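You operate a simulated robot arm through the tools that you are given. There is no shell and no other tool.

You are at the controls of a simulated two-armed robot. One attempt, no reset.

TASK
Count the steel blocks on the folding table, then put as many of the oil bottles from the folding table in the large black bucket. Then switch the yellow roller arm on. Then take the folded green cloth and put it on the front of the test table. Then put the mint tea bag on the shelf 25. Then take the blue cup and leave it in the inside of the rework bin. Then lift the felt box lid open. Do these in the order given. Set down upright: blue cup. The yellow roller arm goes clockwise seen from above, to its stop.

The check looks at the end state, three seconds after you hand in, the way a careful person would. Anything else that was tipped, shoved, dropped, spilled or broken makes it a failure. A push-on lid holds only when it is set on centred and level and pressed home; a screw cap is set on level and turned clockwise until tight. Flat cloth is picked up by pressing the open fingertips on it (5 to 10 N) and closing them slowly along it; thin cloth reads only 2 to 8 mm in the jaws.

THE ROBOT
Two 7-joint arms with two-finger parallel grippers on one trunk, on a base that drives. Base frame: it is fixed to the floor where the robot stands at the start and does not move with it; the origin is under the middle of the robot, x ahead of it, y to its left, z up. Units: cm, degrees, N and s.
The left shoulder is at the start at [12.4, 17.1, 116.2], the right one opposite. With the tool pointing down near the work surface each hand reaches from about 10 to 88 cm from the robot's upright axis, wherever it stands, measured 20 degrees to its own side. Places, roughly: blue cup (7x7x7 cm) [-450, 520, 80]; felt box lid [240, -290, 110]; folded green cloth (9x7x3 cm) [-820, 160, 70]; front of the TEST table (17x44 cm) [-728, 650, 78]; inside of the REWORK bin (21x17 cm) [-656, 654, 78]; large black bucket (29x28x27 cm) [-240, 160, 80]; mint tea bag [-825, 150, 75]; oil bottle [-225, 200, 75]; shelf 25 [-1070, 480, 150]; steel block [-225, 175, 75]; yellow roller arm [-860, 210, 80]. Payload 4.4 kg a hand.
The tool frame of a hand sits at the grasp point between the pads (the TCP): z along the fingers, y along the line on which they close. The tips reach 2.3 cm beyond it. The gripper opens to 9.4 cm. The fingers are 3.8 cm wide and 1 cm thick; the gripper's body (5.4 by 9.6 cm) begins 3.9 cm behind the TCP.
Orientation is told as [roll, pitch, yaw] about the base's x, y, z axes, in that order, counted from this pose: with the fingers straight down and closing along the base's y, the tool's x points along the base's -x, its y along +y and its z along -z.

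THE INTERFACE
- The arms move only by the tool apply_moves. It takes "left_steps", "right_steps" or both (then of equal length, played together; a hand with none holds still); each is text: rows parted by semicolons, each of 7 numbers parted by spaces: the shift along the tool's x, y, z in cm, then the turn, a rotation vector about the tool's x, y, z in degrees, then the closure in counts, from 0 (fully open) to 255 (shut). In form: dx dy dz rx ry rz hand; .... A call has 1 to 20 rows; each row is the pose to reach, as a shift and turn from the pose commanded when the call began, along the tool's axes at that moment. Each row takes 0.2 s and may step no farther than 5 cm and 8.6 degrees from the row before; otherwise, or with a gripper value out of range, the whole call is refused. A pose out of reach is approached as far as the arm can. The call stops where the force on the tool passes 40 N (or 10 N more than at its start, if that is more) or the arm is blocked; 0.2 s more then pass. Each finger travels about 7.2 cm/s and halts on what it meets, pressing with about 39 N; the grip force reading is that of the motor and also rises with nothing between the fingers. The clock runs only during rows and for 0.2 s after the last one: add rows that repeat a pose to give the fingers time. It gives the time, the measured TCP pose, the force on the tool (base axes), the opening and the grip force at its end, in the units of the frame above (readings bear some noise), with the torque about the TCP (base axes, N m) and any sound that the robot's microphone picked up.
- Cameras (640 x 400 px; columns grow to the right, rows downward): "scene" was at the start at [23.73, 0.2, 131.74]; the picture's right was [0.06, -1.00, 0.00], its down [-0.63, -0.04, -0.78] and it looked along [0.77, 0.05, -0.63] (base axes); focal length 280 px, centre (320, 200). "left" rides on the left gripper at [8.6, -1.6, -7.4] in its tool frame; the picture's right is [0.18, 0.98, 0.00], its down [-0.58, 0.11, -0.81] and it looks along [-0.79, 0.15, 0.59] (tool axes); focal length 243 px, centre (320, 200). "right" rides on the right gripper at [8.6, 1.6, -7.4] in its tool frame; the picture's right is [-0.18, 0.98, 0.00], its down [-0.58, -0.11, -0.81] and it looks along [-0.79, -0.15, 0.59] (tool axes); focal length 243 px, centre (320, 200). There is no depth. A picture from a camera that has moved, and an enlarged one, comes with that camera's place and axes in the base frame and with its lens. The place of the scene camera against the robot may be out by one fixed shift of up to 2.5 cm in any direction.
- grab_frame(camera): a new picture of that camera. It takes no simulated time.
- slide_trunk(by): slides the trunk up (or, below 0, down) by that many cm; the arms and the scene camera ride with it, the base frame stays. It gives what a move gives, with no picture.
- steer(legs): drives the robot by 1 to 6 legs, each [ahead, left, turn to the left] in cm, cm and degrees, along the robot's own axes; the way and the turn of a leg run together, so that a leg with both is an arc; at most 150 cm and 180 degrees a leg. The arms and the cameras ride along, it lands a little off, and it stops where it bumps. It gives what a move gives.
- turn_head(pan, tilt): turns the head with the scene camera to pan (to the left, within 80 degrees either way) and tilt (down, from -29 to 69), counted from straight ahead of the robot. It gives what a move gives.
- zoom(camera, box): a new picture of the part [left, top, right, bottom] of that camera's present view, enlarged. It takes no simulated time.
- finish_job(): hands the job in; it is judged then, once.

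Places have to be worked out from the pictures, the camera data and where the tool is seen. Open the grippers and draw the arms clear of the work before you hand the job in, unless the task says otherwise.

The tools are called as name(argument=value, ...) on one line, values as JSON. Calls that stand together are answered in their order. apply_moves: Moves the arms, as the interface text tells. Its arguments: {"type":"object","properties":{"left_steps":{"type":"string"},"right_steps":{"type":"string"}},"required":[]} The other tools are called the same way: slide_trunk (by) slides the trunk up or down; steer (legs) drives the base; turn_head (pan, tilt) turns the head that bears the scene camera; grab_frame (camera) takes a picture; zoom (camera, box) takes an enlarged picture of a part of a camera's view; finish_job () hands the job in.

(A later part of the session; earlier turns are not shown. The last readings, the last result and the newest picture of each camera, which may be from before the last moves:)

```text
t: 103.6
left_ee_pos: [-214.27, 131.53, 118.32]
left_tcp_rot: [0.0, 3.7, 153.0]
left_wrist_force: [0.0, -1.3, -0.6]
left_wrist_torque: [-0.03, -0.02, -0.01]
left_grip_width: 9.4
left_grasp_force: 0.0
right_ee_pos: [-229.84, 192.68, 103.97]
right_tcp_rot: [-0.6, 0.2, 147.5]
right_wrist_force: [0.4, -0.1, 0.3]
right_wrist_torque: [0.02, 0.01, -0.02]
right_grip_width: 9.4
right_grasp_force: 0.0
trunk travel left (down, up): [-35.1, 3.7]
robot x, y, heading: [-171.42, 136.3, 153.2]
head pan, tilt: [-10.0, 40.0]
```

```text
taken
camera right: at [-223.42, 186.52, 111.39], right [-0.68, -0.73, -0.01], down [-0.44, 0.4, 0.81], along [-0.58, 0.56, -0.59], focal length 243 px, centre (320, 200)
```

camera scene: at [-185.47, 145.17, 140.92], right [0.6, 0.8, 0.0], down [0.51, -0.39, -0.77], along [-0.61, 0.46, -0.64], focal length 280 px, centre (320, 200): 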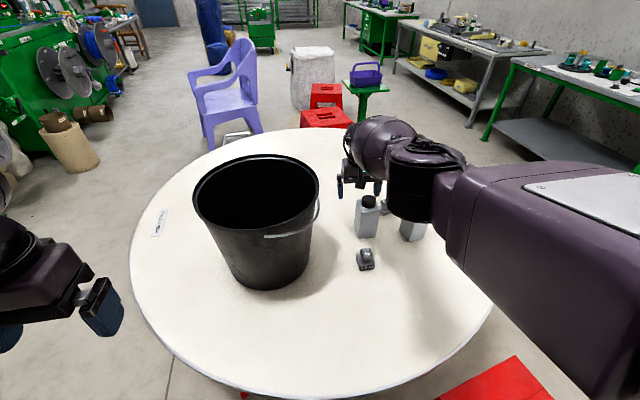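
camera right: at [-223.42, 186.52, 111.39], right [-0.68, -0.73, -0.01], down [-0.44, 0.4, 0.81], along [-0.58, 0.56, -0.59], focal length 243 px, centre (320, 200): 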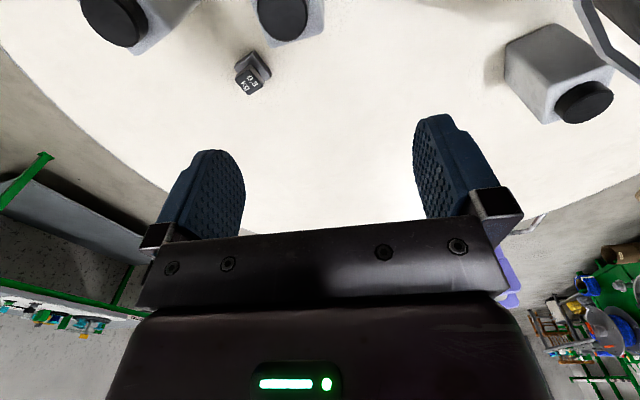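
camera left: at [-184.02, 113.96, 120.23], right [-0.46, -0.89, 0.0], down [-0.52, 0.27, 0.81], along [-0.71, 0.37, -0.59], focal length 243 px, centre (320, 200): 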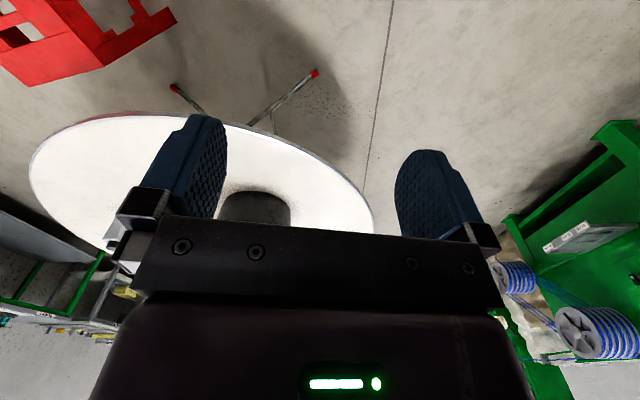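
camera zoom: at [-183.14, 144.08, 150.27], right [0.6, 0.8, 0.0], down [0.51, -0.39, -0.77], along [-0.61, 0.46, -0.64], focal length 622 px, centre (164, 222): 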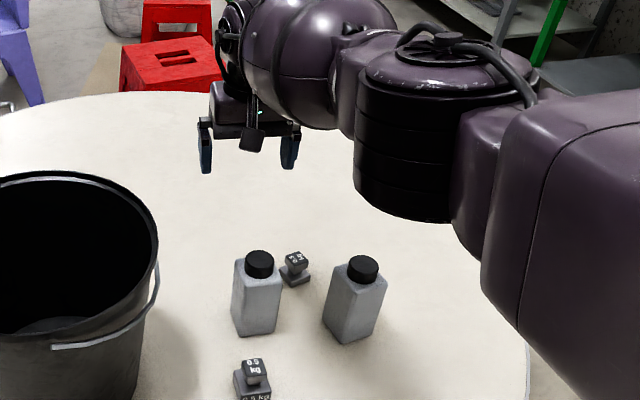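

Both bottles still stand upright and in place; no harm seen. I'll use better stands: retract both arms to a compact pose, then go to the -y side to take bottle 3 (near bucket) with the left hand.

apply_moves(right_steps="4 -1 -3 0 0 -1 0; 8 -2 -6 0 0 -2 0; 12 -3 -9 0 0 -3 0; 16 -4 -12 0 0 -4 0; 20 -4.6 -14 0 0 -5.5 0; 22 -4.6 -15 -0.6 0 -5.5 0; 22 -4.6 -15 -0.6 0 -5.5 0", left_steps="-1 0 0 0 -1 0 0; -2 0 0 0 -2 0 0; -3 0 0 0 -3.7 0 0; -4 0 0 0 -3.7 0 0; -6 0 0 0 -3.7 0 0; -8 0 0 0 -3.7 0 0; -8 0 0 0 -3.7 0 0")

grab_frame(camera="scene")

zoom(camera="scene", box=[310, 170, 470, 270])

```text
refused: row 1 steps farther than a row can; nothing moved
```

```text
taken
camera scene: at [-183.14, 144.08, 150.27], right [0.6, 0.8, 0.0], down [0.51, -0.39, -0.77], along [-0.61, 0.46, -0.64], focal length 280 px, centre (320, 200)
```

scene: 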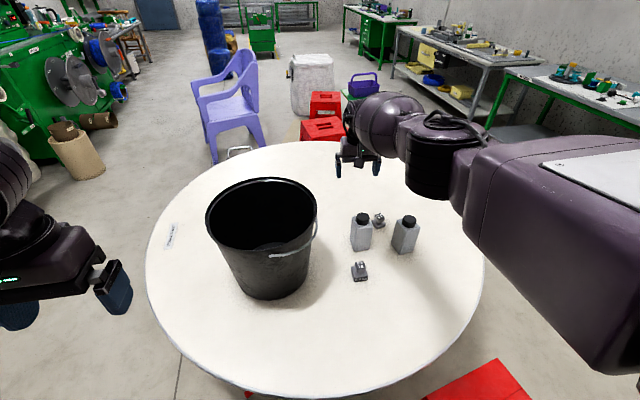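

```text
4.00 times, centred on (390, 220) of scene
camera zoom: at [-183.14, 144.08, 150.27], right [0.6, 0.8, 0.0], down [0.51, -0.39, -0.77], along [-0.61, 0.46, -0.64], focal length 1119 px, centre (40, 120)
```

zoom: 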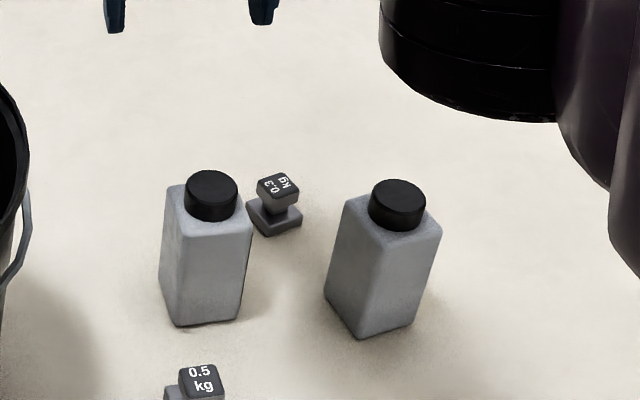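

Bottles are fine. Retrying the retraction with smaller steps.

apply_moves(right_steps="3.5 -1 -2.5 0 0 -1 0; 7 -2 -5 0 0 -2 0; 10.5 -3 -7.5 0 0 -3 0; 14 -4 -10 0 0 -4 0; 17.5 -4.6 -12.5 0 0 -5.5 0; 21 -4.6 -15 -0.6 0 -5.5 0; 22 -4.6 -15 -0.6 0 -5.5 0", left_steps="-1 0 0 0 -1 0 0; -2 0 0 0 -2 0 0; -3 0 0 0 -3.7 0 0; -4 0 0 0 -3.7 0 0; -6 0 0 0 -3.7 0 0; -8 0 0 0 -3.7 0 0; -8 0 0 0 -3.7 0 0")

grab_frame(camera="scene")

```text
t: 105.2
left_ee_pos: [-221.63, 134.97, 117.65]
left_tcp_rot: [0.0, 0.0, 153.0]
left_wrist_force: [-0.3, 0.7, -0.4]
left_wrist_torque: [0.01, 0.03, 0.0]
left_grip_width: 9.4
left_grasp_force: 0.1
right_ee_pos: [-208.83, 184.59, 119.0]
right_tcp_rot: [-0.1, 0.1, 152.9]
right_wrist_force: [-0.3, 0.6, 0.6]
right_wrist_torque: [-0.03, -0.03, -0.02]
right_grip_width: 9.36
right_grasp_force: 0.0
trunk travel left (down, up): [-35.1, 3.7]
robot x, y, heading: [-171.46, 136.87, 153.3]
head pan, tilt: [-10.0, 40.0]
```

```text
taken
camera scene: at [-183.12, 144.04, 150.29], right [0.6, 0.8, 0.0], down [0.51, -0.39, -0.77], along [-0.61, 0.46, -0.64], focal length 280 px, centre (320, 200)
```

scene: 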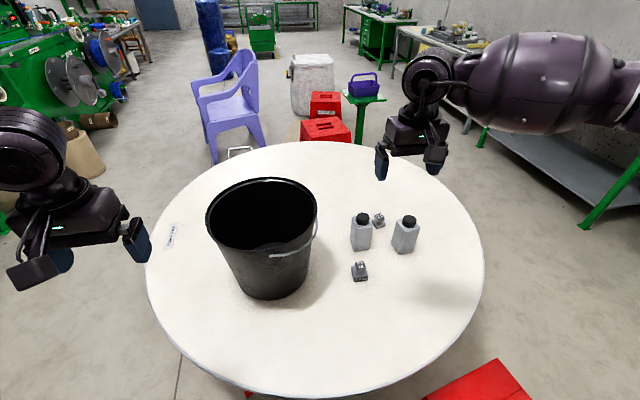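

Now I drive around to the -y side, to about (-272,100) heading 75°.

steer(legs=[[-11, 64, 0], [0, 0, -78], [0, 86, 0], [3, 0, 0]])

turn_head(pan=0, tilt=45)

grab_frame(camera="scene")

grab_frame(camera="left")

```text
t: 122.5
left_ee_pos: [-282.81, 149.82, 117.7]
left_tcp_rot: [0.0, 0.1, 74.3]
left_wrist_force: [0.5, 0.5, -0.3]
left_wrist_torque: [-0.05, 0.03, -0.02]
left_grip_width: 9.38
left_grasp_force: 0.1
right_ee_pos: [-231.58, 147.02, 118.91]
right_tcp_rot: [-0.1, 0.2, 74.3]
right_wrist_force: [0.9, 1.0, -0.2]
right_wrist_torque: [-0.02, 0.0, 0.02]
right_grip_width: 9.43
right_grasp_force: 0.0
trunk travel left (down, up): [-35.1, 3.7]
robot x, y, heading: [-271.14, 100.46, 74.2]
head pan, tilt: [-10.0, 40.0]
```

```text
t: 123.2
left_ee_pos: [-282.88, 149.51, 117.73]
left_tcp_rot: [0.0, 0.0, 74.3]
left_wrist_force: [-0.2, -0.3, -0.1]
left_wrist_torque: [0.0, 0.01, -0.01]
left_grip_width: 9.41
left_grasp_force: 0.1
right_ee_pos: [-231.67, 146.8, 119.02]
right_tcp_rot: [-0.1, 0.1, 74.2]
right_wrist_force: [0.2, -0.4, -0.7]
right_wrist_torque: [0.02, 0.0, 0.03]
right_grip_width: 9.38
right_grasp_force: 0.0
trunk travel left (down, up): [-35.1, 3.7]
robot x, y, heading: [-271.19, 100.41, 74.5]
head pan, tilt: [0.0, 45.0]
```

```text
taken
camera scene: at [-267.66, 113.38, 149.57], right [0.96, -0.27, 0.0], down [-0.19, -0.68, -0.71], along [0.19, 0.68, -0.71], focal length 280 px, centre (320, 200)
```

scene: 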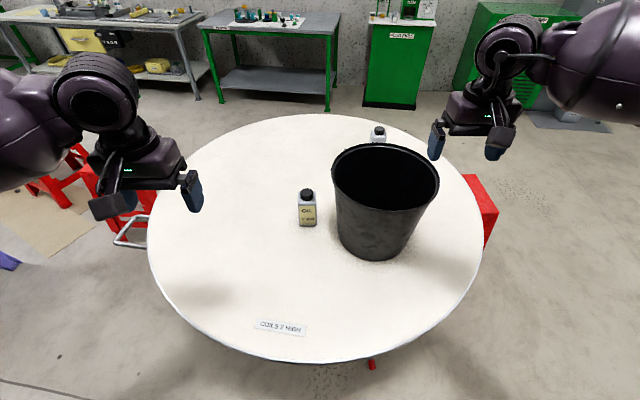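

```text
taken
camera left: at [-283.72, 140.6, 125.16], right [-1.0, 0.09, 0.0], down [0.05, 0.59, 0.81], along [0.07, 0.8, -0.59], focal length 243 px, centre (320, 200)
```

left: 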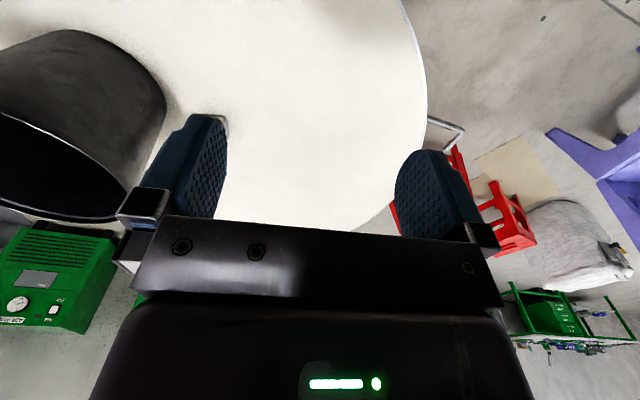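

Bottle 3 is at about (-255.3,175.5), label facing -y; bucket centre about (-237,162), rim z≈101. I move the right hand aside from the bucket, then lower the trunk 14 cm.

apply_moves(right_steps="0 -4 0 0 0 0 0; 0 -8 0 0 0 0 0; 0 -12 0 0 0 0 0; 0 -16 0 0 0 0 0; 0 -20 0 0 0 0 0; 0 -20 0 0 0 0 0")

zoom(camera="scene", box=[260, 170, 356, 240])

grab_frame(camera="scene")

```text
t: 124.6
left_ee_pos: [-282.84, 149.6, 117.69]
left_tcp_rot: [-0.1, 0.0, 74.3]
left_wrist_force: [-0.7, 0.3, -0.7]
left_wrist_torque: [0.01, 0.04, -0.04]
left_grip_width: 9.39
left_grasp_force: 0.1
right_ee_pos: [-212.38, 141.49, 119.0]
right_tcp_rot: [-0.1, 0.2, 74.2]
right_wrist_force: [0.8, -0.1, 0.7]
right_wrist_torque: [0.01, -0.01, 0.01]
right_grip_width: 9.41
right_grasp_force: 0.1
trunk travel left (down, up): [-35.1, 3.7]
robot x, y, heading: [-271.21, 100.55, 74.2]
head pan, tilt: [0.0, 45.0]
```

```text
5.71 times, centred on (308, 205) of scene
camera zoom: at [-267.7, 113.5, 149.56], right [0.96, -0.27, 0.0], down [-0.19, -0.68, -0.71], along [0.19, 0.68, -0.71], focal length 1598 px, centre (389, 171)
```

zoom: 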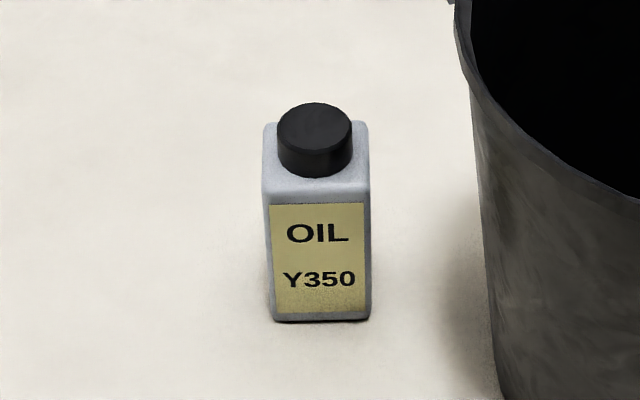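

```text
taken
camera scene: at [-267.7, 113.5, 149.56], right [0.96, -0.27, 0.0], down [-0.19, -0.68, -0.71], along [0.19, 0.68, -0.71], focal length 280 px, centre (320, 200)
```

scene: 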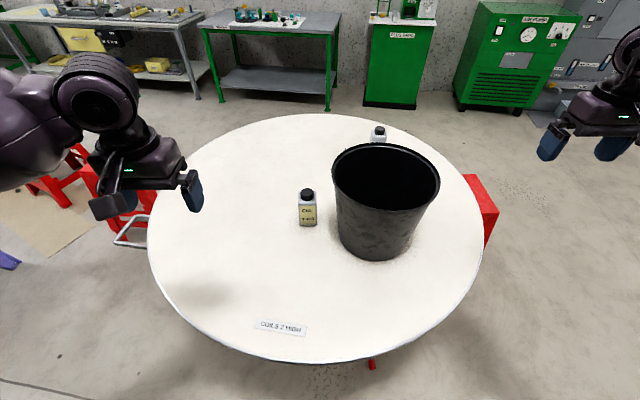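

slide_trunk(by=-14)

grab_frame(camera="left")

grab_frame(camera="scene")

```text
t: 126.3
left_ee_pos: [-282.8, 149.51, 103.67]
left_tcp_rot: [0.0, -0.1, 74.3]
left_wrist_force: [-0.3, 0.5, -0.3]
left_wrist_torque: [0.04, 0.01, 0.03]
left_grip_width: 9.41
left_grasp_force: 0.0
right_ee_pos: [-212.47, 141.36, 105.17]
right_tcp_rot: [0.0, 0.2, 74.2]
right_wrist_force: [-0.1, -0.4, 0.1]
right_wrist_torque: [0.04, -0.02, 0.0]
right_grip_width: 9.4
right_grasp_force: 0.1
trunk travel left (down, up): [-21.1, 17.7]
robot x, y, heading: [-271.32, 100.48, 74.2]
head pan, tilt: [0.0, 45.0]
```

```text
taken
camera left: at [-283.73, 140.58, 111.22], right [-1.0, 0.09, 0.0], down [0.05, 0.59, 0.81], along [0.07, 0.8, -0.59], focal length 243 px, centre (320, 200)
```

left: 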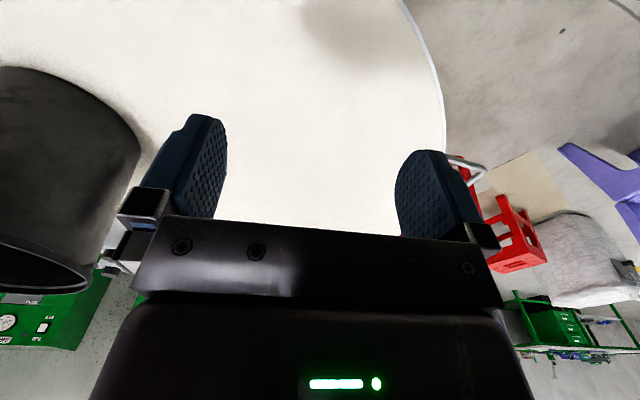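

```text
taken
camera scene: at [-265.97, 119.46, 134.92], right [0.96, -0.27, 0.0], down [-0.19, -0.68, -0.71], along [0.19, 0.68, -0.71], focal length 280 px, centre (320, 200)
```

scene: 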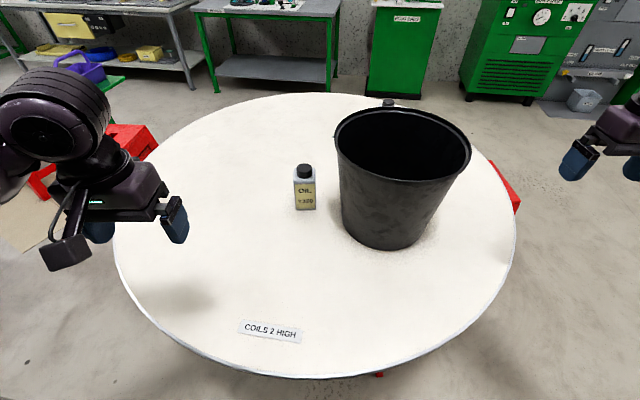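

I bring the left hand towards bottle 3, stopping about 11 cm short for a look with its camera.

apply_moves(left_steps="-3 -3 0.5 0 0 -1 0; -6 -6 1 0 0 -2 0; -9 -9 1.5 0 0 -3 0; -12 -12 2 0 0 -5 0; -15 -15 2.5 0 0 -6 0; -18 -18 3 0 0 -7 0; -20.8 -20.4 3.7 0 0 -7.7 0; -20.8 -20.4 3.7 0 0 -7.7 0")

grab_frame(camera="left")

grab_frame(camera="scene")

```text
t: 128.1
left_ee_pos: [-257.63, 164.15, 100.1]
left_tcp_rot: [-0.1, -0.1, 82.0]
left_wrist_force: [0.6, 0.4, 0.7]
left_wrist_torque: [-0.02, -0.01, 0.03]
left_grip_width: 9.39
left_grasp_force: 0.0
right_ee_pos: [-212.44, 141.43, 105.03]
right_tcp_rot: [-0.1, 0.2, 74.2]
right_wrist_force: [-0.1, 0.8, 0.4]
right_wrist_torque: [0.0, 0.01, -0.02]
right_grip_width: 9.41
right_grasp_force: 0.0
trunk travel left (down, up): [-21.1, 17.7]
robot x, y, heading: [-271.12, 100.73, 74.7]
head pan, tilt: [0.0, 45.0]
```

```text
taken
camera left: at [-257.32, 155.12, 107.59], right [-1.0, -0.05, 0.0], down [-0.03, 0.59, 0.81], along [-0.04, 0.81, -0.59], focal length 243 px, centre (320, 200)
```

left: 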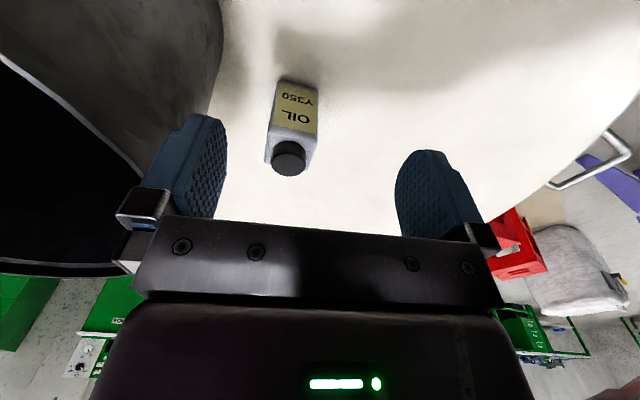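

```text
taken
camera scene: at [-265.99, 119.54, 134.89], right [0.96, -0.27, 0.0], down [-0.19, -0.68, -0.71], along [0.19, 0.68, -0.71], focal length 280 px, centre (320, 200)
```

scene: 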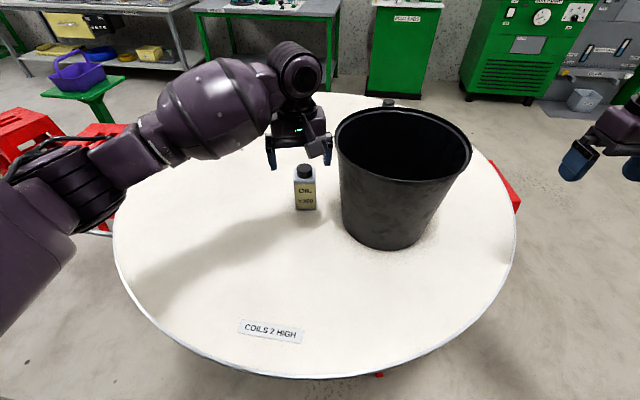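

zoom(camera="left", box=[240, 60, 360, 190])

```text
3.08 times, centred on (300, 125) of left
camera zoom: at [-257.32, 155.12, 107.59], right [-1.0, -0.05, 0.0], down [-0.03, 0.59, 0.81], along [-0.04, 0.81, -0.59], focal length 746 px, centre (382, 431)
```

zoom: 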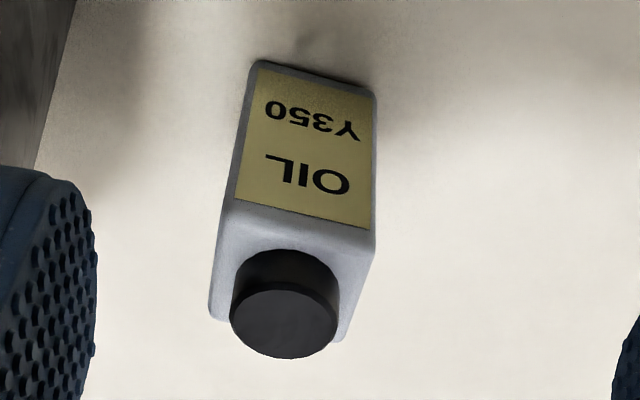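

Bottle 3 centre is (-254.6,175.8), cap top z≈87.5, jaws should be at yaw 77.5°. I move over it and lower to z≈90 first, then check.

apply_moves(left_steps="-4 -0.5 0 0 0 2 0; -8 -1 0 0 0 4.5 0; -11.95 -1.35 0 0 0 4.5 0; -11.95 -1.35 4 0 0 4.5 0; -11.95 -1.35 8 0 0 4.5 0; -11.95 -1.35 10 0 0 4.5 0; -11.95 -1.35 10 0 0 4.5 0")

grab_frame(camera="left")

zoom(camera="scene", box=[240, 100, 400, 220])

```text
t: 129.7
left_ee_pos: [-254.55, 175.65, 89.92]
left_tcp_rot: [-0.1, -0.1, 77.5]
left_wrist_force: [0.2, 0.3, -0.3]
left_wrist_torque: [0.01, 0.0, -0.02]
left_grip_width: 9.43
left_grasp_force: 0.0
right_ee_pos: [-212.41, 141.41, 105.06]
right_tcp_rot: [-0.1, 0.2, 74.3]
right_wrist_force: [0.2, -0.2, 0.7]
right_wrist_torque: [-0.01, -0.05, 0.0]
right_grip_width: 9.41
right_grasp_force: 0.1
trunk travel left (down, up): [-21.1, 17.7]
robot x, y, heading: [-271.11, 100.99, 74.3]
head pan, tilt: [0.0, 45.0]
```

```text
taken
camera left: at [-255.01, 166.63, 97.54], right [-1.0, 0.03, 0.0], down [0.02, 0.59, 0.81], along [0.03, 0.81, -0.59], focal length 243 px, centre (320, 200)
```

left: 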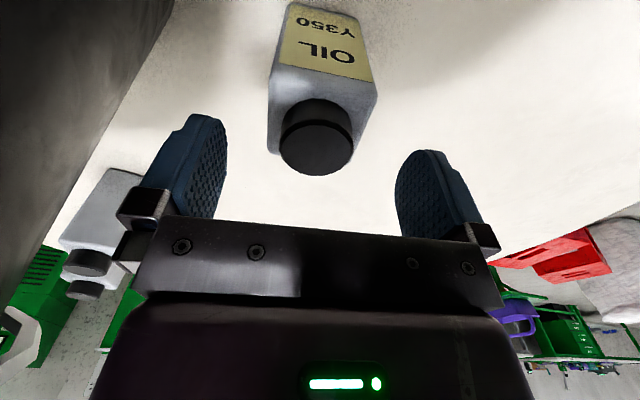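

```text
3.33 times, centred on (320, 160) of scene
camera zoom: at [-265.94, 119.55, 134.88], right [0.96, -0.27, 0.0], down [-0.19, -0.68, -0.71], along [0.19, 0.68, -0.71], focal length 932 px, centre (320, 333)
```

zoom: 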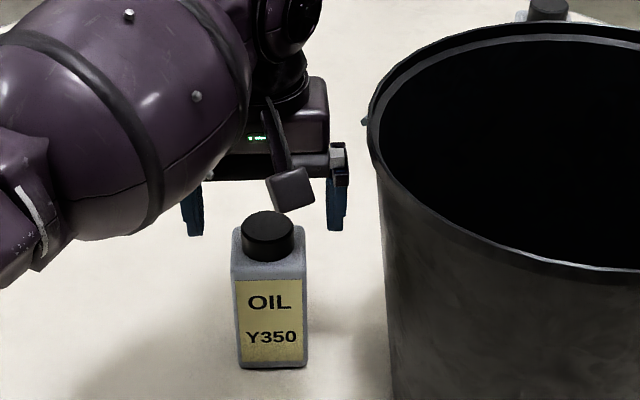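

The bottle is centred between the fingers. I lower 5.6 cm (palm just above cap) and close.

apply_moves(left_steps="0 0.05 2 0 0 0 0; 0 0.05 4 0 0 0 0; 0 0.05 5.6 0 0 0 0; 0 0.05 5.6 0 0 0 0; 0 0.05 5.6 0 0 0 120; 0 0.05 5.6 0 0 0 200; 0 0.05 5.6 0 0 0 200; 0 0.05 5.6 0 0 0 200")

zoom(camera="scene", box=[240, 100, 400, 220])

```text
t: 131.5
left_ee_pos: [-254.58, 175.63, 84.44]
left_tcp_rot: [0.0, -0.1, 77.5]
left_wrist_force: [1.0, -0.3, -0.1]
left_wrist_torque: [0.09, 0.0, -0.03]
left_grip_width: 6.01
left_grasp_force: 38.9
right_ee_pos: [-212.37, 141.38, 105.03]
right_tcp_rot: [-0.1, 0.2, 74.2]
right_wrist_force: [0.1, -0.6, 0.0]
right_wrist_torque: [0.01, 0.01, -0.02]
right_grip_width: 9.41
right_grasp_force: 0.0
trunk travel left (down, up): [-21.1, 17.7]
robot x, y, heading: [-271.38, 100.99, 74.1]
head pan, tilt: [0.0, 45.0]
```

```text
3.33 times, centred on (320, 160) of scene
camera zoom: at [-265.93, 119.56, 134.88], right [0.96, -0.27, 0.0], down [-0.19, -0.68, -0.71], along [0.19, 0.68, -0.71], focal length 932 px, centre (320, 333)
```

zoom: 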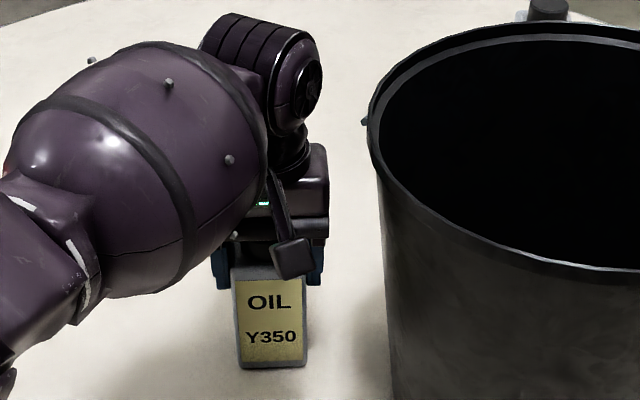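

Bottle 3 is gripped (6.0 cm). I lift it by arm, then raise the trunk to clear the bucket rim.

apply_moves(left_steps="0 0 -2 0 0 0 200; 0 0 -5 0 0 0 200; 0 0 -8 0 0 0 200; 0 0 -12 0 0 0 200; 0 0 -16 0 0 0 200; 0 0 -20 0 0 0 200; 0 0 -20 0 0 0 200")

slide_trunk(by=16)

grab_frame(camera="scene")

```text
t: 133.1
left_ee_pos: [-254.47, 175.66, 104.33]
left_tcp_rot: [-0.1, 0.0, 77.5]
left_wrist_force: [0.3, 0.7, -3.6]
left_wrist_torque: [0.0, 0.01, 0.01]
left_grip_width: 5.98
left_grasp_force: 38.7
right_ee_pos: [-212.35, 141.54, 104.92]
right_tcp_rot: [-0.1, 0.2, 74.1]
right_wrist_force: [0.4, 0.3, -0.2]
right_wrist_torque: [0.02, 0.03, -0.03]
right_grip_width: 9.4
right_grasp_force: 0.1
trunk travel left (down, up): [-21.1, 17.7]
robot x, y, heading: [-270.84, 100.4, 74.5]
head pan, tilt: [0.0, 45.0]
```

```text
t: 134.9
left_ee_pos: [-254.59, 175.73, 120.76]
left_tcp_rot: [-0.1, -0.3, 77.6]
left_wrist_force: [-0.7, 0.4, -3.7]
left_wrist_torque: [-0.04, -0.01, 0.02]
left_grip_width: 5.97
left_grasp_force: 39.0
right_ee_pos: [-212.34, 141.62, 120.96]
right_tcp_rot: [-0.1, 0.2, 74.3]
right_wrist_force: [-0.3, 0.4, 0.5]
right_wrist_torque: [0.03, 0.01, 0.03]
right_grip_width: 9.38
right_grasp_force: 0.0
trunk travel left (down, up): [-37.1, 1.7]
robot x, y, heading: [-271.43, 100.56, 74.5]
head pan, tilt: [0.0, 45.0]
```

```text
taken
camera scene: at [-267.63, 113.52, 151.52], right [0.96, -0.27, 0.0], down [-0.19, -0.68, -0.71], along [0.19, 0.68, -0.71], focal length 280 px, centre (320, 200)
```

scene: 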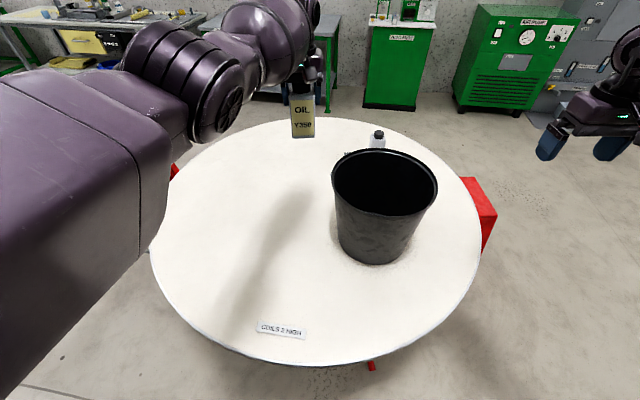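

Bottle bottom is ~9 cm above the rim. I carry it over the bucket, slightly past centre: TCP target (-235.6,166.7).

apply_moves(left_steps="1 -4 0 0 0 0 200; 2 -8 0 0 0 0 200; 3 -12 0 0 0 0 200; 4 -16 0 0 0 0 200; 4.7 -20.5 0 0 0 0 200; 4.7 -20.5 0 0 0 0 200; 4.7 -20.5 0 0 0 0 200")

grab_frame(camera="scene")

grab_frame(camera="left")

```text
t: 136.5
left_ee_pos: [-241.07, 165.0, 120.26]
left_tcp_rot: [0.0, -0.4, 77.5]
left_wrist_force: [0.3, 0.5, -4.2]
left_wrist_torque: [0.0, 0.01, 0.02]
left_grip_width: 6.01
left_grasp_force: 39.0
left hand out of reach, approached as far as the arm can: row 1, 2, 3, 4, 5, 6, 7
right_ee_pos: [-212.41, 141.53, 121.05]
right_tcp_rot: [-0.1, 0.2, 74.2]
right_wrist_force: [0.7, -0.8, -0.2]
right_wrist_torque: [-0.01, 0.01, 0.01]
right_grip_width: 9.38
right_grasp_force: 0.1
trunk travel left (down, up): [-37.1, 1.7]
robot x, y, heading: [-271.03, 100.35, 74.0]
head pan, tilt: [0.0, 45.0]
```

```text
taken
camera scene: at [-267.59, 113.47, 151.53], right [0.96, -0.27, 0.0], down [-0.19, -0.68, -0.71], along [0.19, 0.68, -0.71], focal length 280 px, centre (320, 200)
```

scene: 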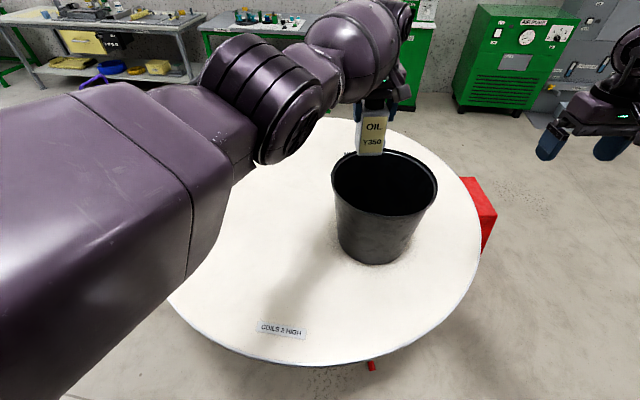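

```text
taken
camera left: at [-241.48, 156.01, 127.73], right [-1.0, 0.03, 0.0], down [0.02, 0.59, 0.81], along [0.03, 0.81, -0.59], focal length 243 px, centre (320, 200)
```

left: 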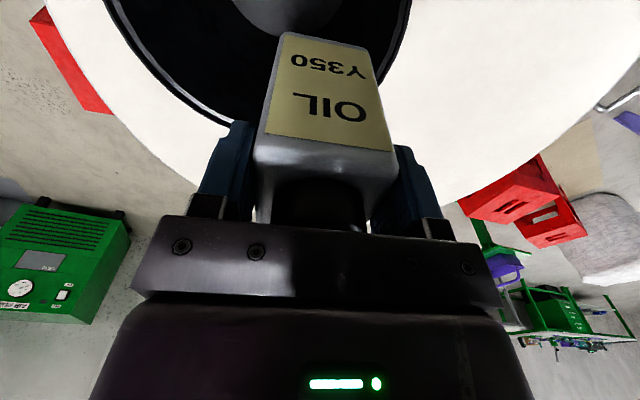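

The left arm is at its lateral reach limit here; I shift the base 12 cm to the right so the bucket is in comfortable reach.

steer(legs=[[0, -13, 0]])

grab_frame(camera="left")

```text
t: 138.3
left_ee_pos: [-228.73, 161.68, 120.19]
left_tcp_rot: [0.0, -0.3, 77.4]
left_wrist_force: [0.2, 0.1, -4.0]
left_wrist_torque: [-0.04, -0.01, 0.01]
left_grip_width: 5.98
left_grasp_force: 39.2
right_ee_pos: [-199.95, 138.04, 121.02]
right_tcp_rot: [-0.1, 0.1, 74.3]
right_wrist_force: [0.4, -0.5, 0.3]
right_wrist_torque: [-0.01, 0.03, -0.01]
right_grip_width: 9.41
right_grasp_force: 0.0
trunk travel left (down, up): [-37.1, 1.7]
robot x, y, heading: [-258.95, 97.26, 74.4]
head pan, tilt: [0.0, 45.0]
```

```text
taken
camera left: at [-229.13, 152.61, 127.71], right [-1.0, 0.03, 0.0], down [0.02, 0.59, 0.81], along [0.03, 0.81, -0.59], focal length 243 px, centre (320, 200)
```

left: 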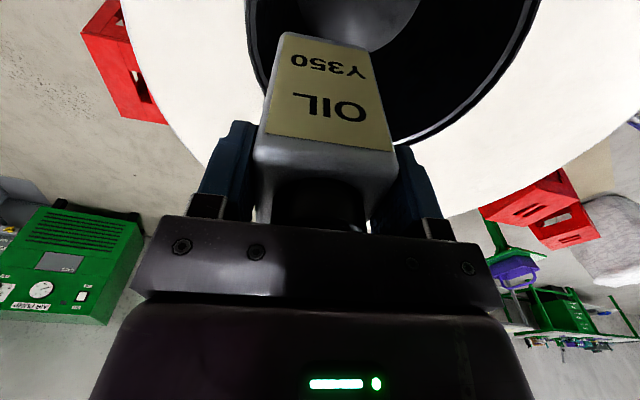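

Bucket centre checks out at about (-236,162.5). I shift the hand to (-235.4,166.5) and then lower into the bucket.

apply_moves(left_steps="-1.5 3.5 0 0 0 0 200; -3.25 7.6 0 0 0.3 0 200; -3.25 7.6 0 0 0.3 0 200; -3.25 7.6 2 0 0.3 0 200; -3.25 7.6 4 0 0.3 0 200; -3.25 7.6 4 0 0.3 0 200")

grab_frame(camera="left")

grab_frame(camera="scene")

```text
t: 139.7
left_ee_pos: [-235.52, 166.56, 116.32]
left_tcp_rot: [0.0, -0.1, 77.4]
left_wrist_force: [0.3, 0.8, -3.7]
left_wrist_torque: [-0.03, 0.02, 0.01]
left_grip_width: 5.99
left_grasp_force: 39.4
right_ee_pos: [-199.98, 138.0, 121.03]
right_tcp_rot: [-0.1, 0.2, 74.1]
right_wrist_force: [0.4, -0.3, 0.6]
right_wrist_torque: [0.02, -0.03, -0.01]
right_grip_width: 9.41
right_grasp_force: 0.1
trunk travel left (down, up): [-37.1, 1.7]
robot x, y, heading: [-258.61, 97.14, 74.4]
head pan, tilt: [0.0, 45.0]
```

```text
taken
camera left: at [-236.02, 157.52, 123.83], right [-1.0, 0.03, 0.0], down [0.02, 0.59, 0.81], along [0.03, 0.81, -0.59], focal length 243 px, centre (320, 200)
```

left: 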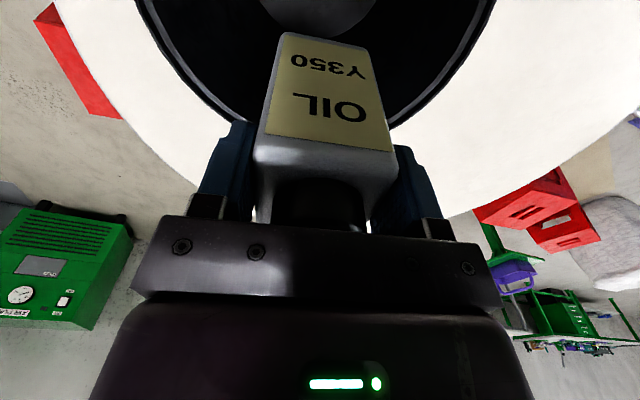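

```text
taken
camera scene: at [-255.26, 110.05, 151.53], right [0.96, -0.27, 0.0], down [-0.19, -0.68, -0.71], along [0.19, 0.68, -0.71], focal length 280 px, centre (320, 200)
```

scene: 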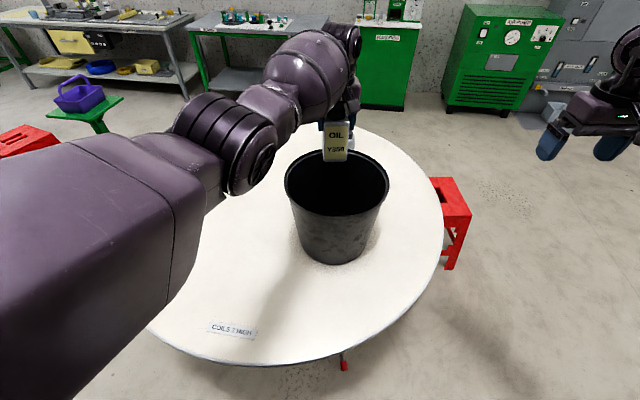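

Placement looks right (rim centre about (-235.7,164)). I lower in stages, watching the elbow relative to the rim.

apply_moves(left_steps="0 0 3 0 0 0 200; 0 0 6 0 0 0 200; 0 0 9 0 0 0 200; 0 0 12 0 0 0 200; 0 0 15 0 0 0 200; 0 0 18 0 0 0 200; 0 0 18 0 0 0 200")

grab_frame(camera="scene")

```text
t: 141.3
left_ee_pos: [-237.5, 164.4, 99.23]
left_tcp_rot: [0.1, -0.1, 77.7]
left_wrist_force: [1.2, -0.9, -3.4]
left_wrist_torque: [0.0, 0.02, 0.01]
left_grip_width: 5.98
left_grasp_force: 38.8
left hand out of reach, approached as far as the arm can: row 3, 4, 5, 6, 7
right_ee_pos: [-200.03, 138.12, 121.05]
right_tcp_rot: [-0.1, 0.2, 74.1]
right_wrist_force: [0.6, 0.7, 0.1]
right_wrist_torque: [0.05, -0.04, 0.04]
right_grip_width: 9.42
right_grasp_force: 0.0
trunk travel left (down, up): [-37.1, 1.7]
robot x, y, heading: [-259.08, 97.18, 74.3]
head pan, tilt: [0.0, 45.0]
```

```text
taken
camera scene: at [-255.21, 110.0, 151.54], right [0.96, -0.27, 0.0], down [-0.19, -0.68, -0.71], along [0.19, 0.68, -0.71], focal length 280 px, centre (320, 200)
```

scene: 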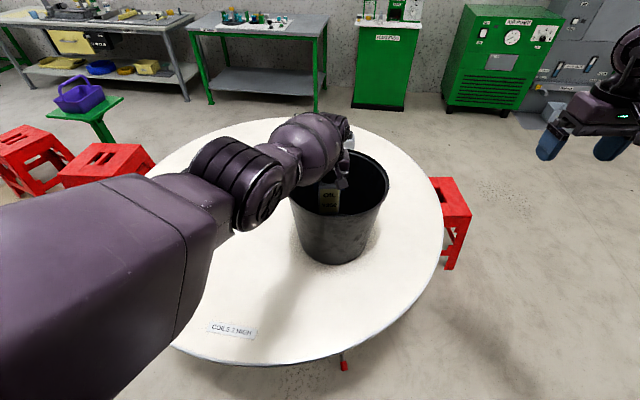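

The arm runs out of reach inside the bucket and the forearm gets low over the rim. I raise the hand again and check how much closer the base can get to the table.

apply_moves(left_steps="0 0 -4 0 0 0 200; 0 0 -8 0 0 0 200; 0 0 -12 0 0 0 200; 0 0 -16 0 0 0 200; 0 0 -18 0 0 0 200; 0 0 -18 0 0 0 200")

turn_head(pan=0, tilt=69)

grab_frame(camera="scene")

```text
t: 142.7
left_ee_pos: [-237.93, 164.29, 117.44]
left_tcp_rot: [0.0, -0.1, 77.6]
left_wrist_force: [0.3, -0.2, -4.0]
left_wrist_torque: [-0.06, 0.01, 0.01]
left_grip_width: 6.0
left_grasp_force: 39.1
right_ee_pos: [-199.99, 137.98, 120.98]
right_tcp_rot: [-0.2, 0.2, 74.2]
right_wrist_force: [0.4, -0.4, -1.0]
right_wrist_torque: [0.02, -0.01, 0.0]
right_grip_width: 9.4
right_grasp_force: 0.2
trunk travel left (down, up): [-37.1, 1.7]
robot x, y, heading: [-258.93, 96.84, 74.5]
head pan, tilt: [0.0, 45.0]
```

```text
t: 143.6
left_ee_pos: [-237.89, 164.2, 117.19]
left_tcp_rot: [0.1, -0.1, 77.5]
left_wrist_force: [-0.1, -0.4, -3.1]
left_wrist_torque: [-0.01, -0.02, 0.0]
left_grip_width: 5.98
left_grasp_force: 39.1
right_ee_pos: [-200.05, 138.08, 120.96]
right_tcp_rot: [-0.1, 0.2, 74.1]
right_wrist_force: [-0.1, -0.4, -0.7]
right_wrist_torque: [0.01, -0.01, -0.01]
right_grip_width: 9.4
right_grasp_force: 0.0
trunk travel left (down, up): [-37.1, 1.7]
robot x, y, heading: [-259.04, 97.06, 74.5]
head pan, tilt: [0.0, 68.8]
```

```text
taken
camera scene: at [-255.92, 107.61, 148.65], right [0.96, -0.27, 0.0], down [-0.25, -0.9, -0.36], along [0.1, 0.35, -0.93], focal length 280 px, centre (320, 200)
```

scene: 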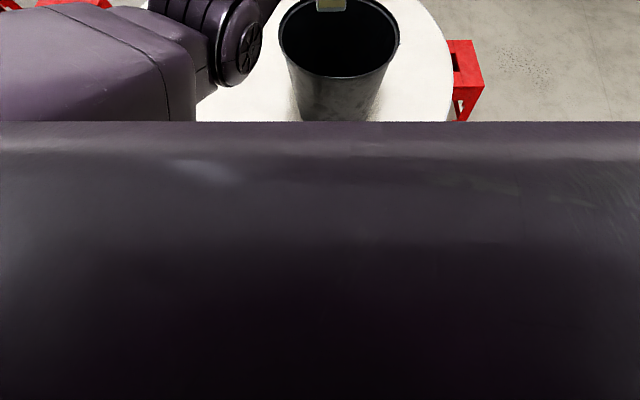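

I use the free right hand as a side camera: yaw it ~90° left to see the gap between robot body and table edge.

apply_moves(right_steps="0 0 0 0 0 -8 0; 0 0 0 0 0 -16 0; 0 0 0 0 0 -24 0; 0 0 0 0 0 -32 0; 0 0 0 0 0 -40 0; 0 0 0 0 0 -48 0; 0 0 0 0 0 -56 0; 0 0 0 0 0 -64 0; 0 0 0 0 0 -72 0; 0 0 0 0 0 -80 0; 0 0 0 0 0 -88 0; 0 0 0 0 0 -96 0")

grab_frame(camera="right")

```text
t: 146.2
left_ee_pos: [-237.92, 164.68, 117.13]
left_tcp_rot: [-0.2, 0.0, 77.7]
left_wrist_force: [-0.6, 0.8, -4.8]
left_wrist_torque: [-0.04, -0.03, 0.05]
left_grip_width: 5.98
left_grasp_force: 39.1
right_ee_pos: [-222.35, 130.76, 103.34]
right_tcp_rot: [-4.5, 0.9, 166.7]
right_wrist_force: [-1.3, 1.1, 0.2]
right_wrist_torque: [-0.06, -0.05, -0.02]
right_grip_width: 9.39
right_grasp_force: 0.1
right hand out of reach, approached as far as the arm can: row 3, 4, 5, 6, 7, 8, 9, 10, 11, 12
trunk travel left (down, up): [-37.1, 1.7]
robot x, y, heading: [-258.59, 96.98, 74.5]
head pan, tilt: [0.0, 68.8]
```

```text
taken
camera right: at [-214.39, 126.67, 110.8], right [-0.4, -0.91, -0.08], down [-0.57, 0.18, 0.8], along [-0.72, 0.37, -0.59], focal length 243 px, centre (320, 200)
```

right: 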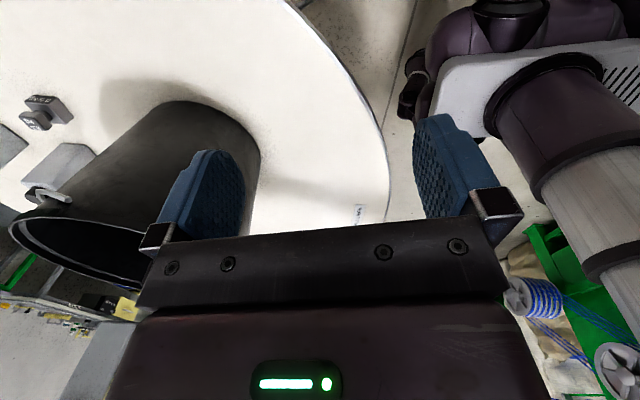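

Very useful: the base plate is low and well clear of the table edge, so I can advance ~12 cm with the base edge under the table. First I turn the right hand back, then drive ahead.

apply_moves(right_steps="0 0 0 0 0 8 0; 0 0 0 0 0 16 0; 0 0 0 0 0 24 0; 0 0 0 0 0 32 0; 0 0 0 0 0 40 0; 0 0 0 0 0 48 0; 0 0 0 0 0 56 0; 0 0 0 0 0 64 0; 0 0 0 0 0 72 0; 0 0 0 0 0 80 0; 0 0 0 0 0 88 0; 0 0 0 0 0 92 0")

turn_head(pan=0, tilt=45)

```text
t: 148.8
left_ee_pos: [-237.78, 164.33, 117.35]
left_tcp_rot: [-0.1, -0.1, 77.5]
left_wrist_force: [0.3, 0.0, -2.9]
left_wrist_torque: [-0.05, -0.01, 0.03]
left_grip_width: 5.96
left_grasp_force: 39.2
right_ee_pos: [-222.04, 131.14, 103.55]
right_tcp_rot: [-0.7, -4.4, 74.5]
right_wrist_force: [0.0, 0.0, -0.3]
right_wrist_torque: [-0.01, -0.03, -0.04]
right_grip_width: 9.37
right_grasp_force: 0.0
trunk travel left (down, up): [-37.1, 1.7]
robot x, y, heading: [-258.97, 96.91, 74.1]
head pan, tilt: [0.0, 68.8]
```

```text
t: 149.7
left_ee_pos: [-237.81, 164.31, 117.35]
left_tcp_rot: [0.0, -0.1, 77.6]
left_wrist_force: [0.8, -0.5, -3.2]
left_wrist_torque: [0.01, -0.01, 0.02]
left_grip_width: 5.99
left_grasp_force: 38.7
right_ee_pos: [-222.01, 131.15, 103.61]
right_tcp_rot: [-0.7, -4.5, 74.7]
right_wrist_force: [0.6, -1.0, 0.1]
right_wrist_torque: [-0.01, 0.0, -0.05]
right_grip_width: 9.38
right_grasp_force: 0.1
trunk travel left (down, up): [-37.1, 1.7]
robot x, y, heading: [-258.5, 97.17, 74.2]
head pan, tilt: [0.0, 45.0]
```

apply_moves(right_steps="0 -3 -3 0 1 0 0; 0 -6 -6 0 2 0 0; 0 -9 -9 0 3 0 0; 0 -12 -12 0 4.5 0 0; 0 -15 -15 0 4.5 0 0; 0 -17 -16 0 4.5 0 0; 0 -17 -16 0 4.5 0 0")

steer(legs=[[12, 0, 0]])

grab_frame(camera="scene")

grab_frame(camera="left")

```text
t: 151.3
left_ee_pos: [-237.84, 164.35, 117.32]
left_tcp_rot: [0.0, -0.1, 77.5]
left_wrist_force: [-0.1, -0.5, -3.5]
left_wrist_torque: [-0.02, 0.01, -0.02]
left_grip_width: 5.99
left_grasp_force: 38.8
right_ee_pos: [-206.37, 125.49, 119.93]
right_tcp_rot: [-0.7, 0.0, 74.6]
right_wrist_force: [0.2, -0.3, 0.1]
right_wrist_torque: [0.01, 0.0, -0.01]
right_grip_width: 9.41
right_grasp_force: 0.1
trunk travel left (down, up): [-37.1, 1.7]
robot x, y, heading: [-258.64, 97.36, 74.3]
head pan, tilt: [0.0, 45.0]
```

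```text
t: 152.5
left_ee_pos: [-234.52, 175.66, 117.32]
left_tcp_rot: [0.0, -0.1, 77.5]
left_wrist_force: [0.2, 0.8, -3.3]
left_wrist_torque: [-0.03, 0.01, 0.01]
left_grip_width: 5.96
left_grasp_force: 38.5
right_ee_pos: [-203.17, 136.94, 119.82]
right_tcp_rot: [-0.7, 0.0, 74.6]
right_wrist_force: [0.4, -0.1, 0.0]
right_wrist_torque: [-0.02, -0.02, 0.0]
right_grip_width: 9.38
right_grasp_force: 0.1
trunk travel left (down, up): [-37.1, 1.7]
robot x, y, heading: [-255.81, 108.42, 74.1]
head pan, tilt: [0.0, 45.0]
```

```text
taken
camera scene: at [-252.05, 121.46, 151.52], right [0.96, -0.27, 0.0], down [-0.19, -0.68, -0.71], along [0.19, 0.68, -0.71], focal length 280 px, centre (320, 200)
```

scene: 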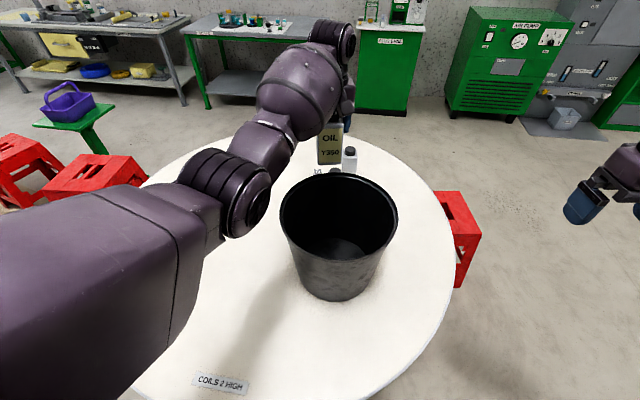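

```text
taken
camera left: at [-234.99, 166.72, 124.77], right [-1.0, 0.03, 0.0], down [0.02, 0.59, 0.81], along [0.03, 0.81, -0.59], focal length 243 px, centre (320, 200)
```

left: 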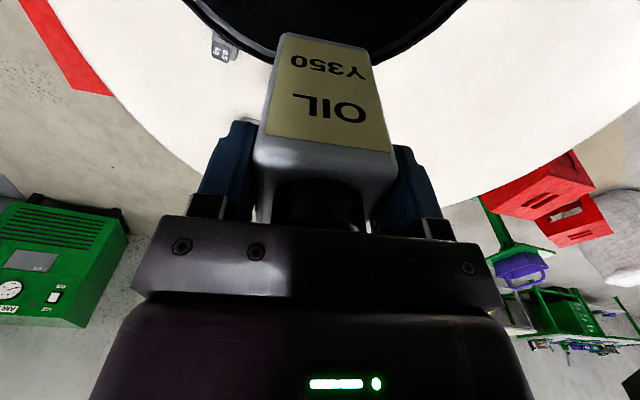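

Base moved fine. I bring the hand back over the bucket, then lower in stages.

apply_moves(left_steps="3 -0.3 -1 0 0 0 200; 6 -0.6 -2 0 0 0 200; 8.9 -0.85 -2 0 0 0 200; 8.9 -0.85 -2 0 0 0 200; 8.9 -0.85 2 0 0 0 200; 8.9 -0.85 6 0 0 0 200; 8.9 -0.85 10 0 0 0 200; 8.9 -0.85 10 0 0 0 200")

grab_frame(camera="scene")

```text
t: 154.3
left_ee_pos: [-235.7, 166.67, 107.26]
left_tcp_rot: [0.0, -0.2, 77.5]
left_wrist_force: [-0.4, 0.1, -3.4]
left_wrist_torque: [-0.03, -0.03, 0.02]
left_grip_width: 5.98
left_grasp_force: 39.1
right_ee_pos: [-203.29, 136.84, 119.99]
right_tcp_rot: [-0.7, 0.0, 74.6]
right_wrist_force: [0.4, -0.1, 0.2]
right_wrist_torque: [-0.01, 0.01, 0.0]
right_grip_width: 9.38
right_grasp_force: 0.2
trunk travel left (down, up): [-37.1, 1.7]
robot x, y, heading: [-255.69, 108.57, 74.4]
head pan, tilt: [0.0, 45.0]
```

```text
taken
camera scene: at [-252.1, 121.36, 151.54], right [0.96, -0.27, 0.0], down [-0.19, -0.68, -0.71], along [0.19, 0.68, -0.71], focal length 280 px, centre (320, 200)
```

scene: 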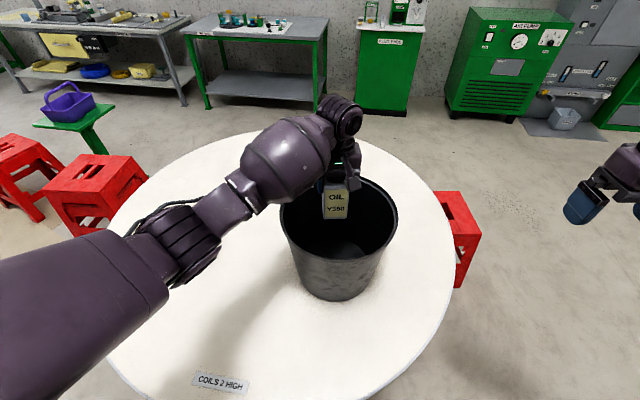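

apply_moves(left_steps="0 0 3 0 0.2 0 200; 0 0 6 0 0.2 0 200; 0 0 8 0 0.2 0 200; 0 0 8 0 0.2 0 200")

zoom(camera="scene", box=[140, 80, 420, 310])

```text
t: 155.3
left_ee_pos: [-235.6, 166.66, 99.28]
left_tcp_rot: [0.0, 0.1, 77.6]
left_wrist_force: [-0.3, -0.1, -3.1]
left_wrist_torque: [-0.05, 0.02, -0.01]
left_grip_width: 5.98
left_grasp_force: 39.1
right_ee_pos: [-203.19, 136.9, 119.99]
right_tcp_rot: [-0.7, 0.0, 74.6]
right_wrist_force: [-0.4, 0.4, -1.0]
right_wrist_torque: [0.03, -0.02, 0.0]
right_grip_width: 9.41
right_grasp_force: 0.2
trunk travel left (down, up): [-37.1, 1.7]
robot x, y, heading: [-255.59, 108.04, 74.2]
head pan, tilt: [0.0, 45.0]
```

```text
1.74 times, centred on (280, 195) of scene
camera zoom: at [-252.09, 121.37, 151.53], right [0.96, -0.27, 0.0], down [-0.19, -0.68, -0.71], along [0.19, 0.68, -0.71], focal length 486 px, centre (390, 209)
```

zoom: 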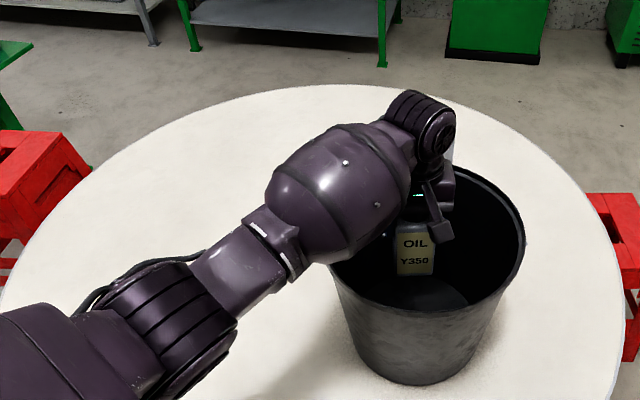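

I use the right-hand camera for a side view of forearm versus rim.

apply_moves(right_steps="0 0 0 0 0 -8 0; 0 0 0 0 0 -16 0; 0 0 0 0 0 -24 0; 0 0 0 0 0 -32 0; 0 0 0 0 0 -40 0; 0 0 0 0 0 -48 0; 0 0 0 0 0 -56 0; 0 0 0 0 0 -56 0")

grab_frame(camera="right")

```text
t: 157.3
left_ee_pos: [-235.72, 166.75, 99.23]
left_tcp_rot: [0.0, 0.3, 77.5]
left_wrist_force: [-0.2, 0.0, -3.7]
left_wrist_torque: [-0.01, 0.03, 0.0]
left_grip_width: 5.96
left_grasp_force: 39.0
right_ee_pos: [-219.4, 139.58, 113.98]
right_tcp_rot: [2.6, -9.4, 134.2]
right_wrist_force: [-0.5, 0.9, -0.8]
right_wrist_torque: [-0.04, -0.01, -0.02]
right_grip_width: 9.43
right_grasp_force: 0.2
right hand out of reach, approached as far as the arm can: row 4, 5, 6, 7, 8
trunk travel left (down, up): [-37.1, 1.7]
robot x, y, heading: [-255.43, 108.68, 74.3]
head pan, tilt: [0.0, 45.0]
stopped in row 8 (right hand): the arm was blocked; the commanded pose is now the measured one
```

```text
taken
camera right: at [-213.46, 131.69, 120.01], right [-0.83, -0.56, 0.07], down [-0.2, 0.42, 0.89], along [-0.53, 0.72, -0.46], focal length 243 px, centre (320, 200)
```

right: 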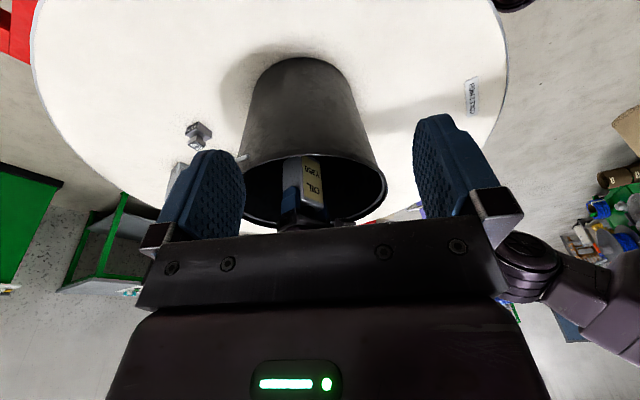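

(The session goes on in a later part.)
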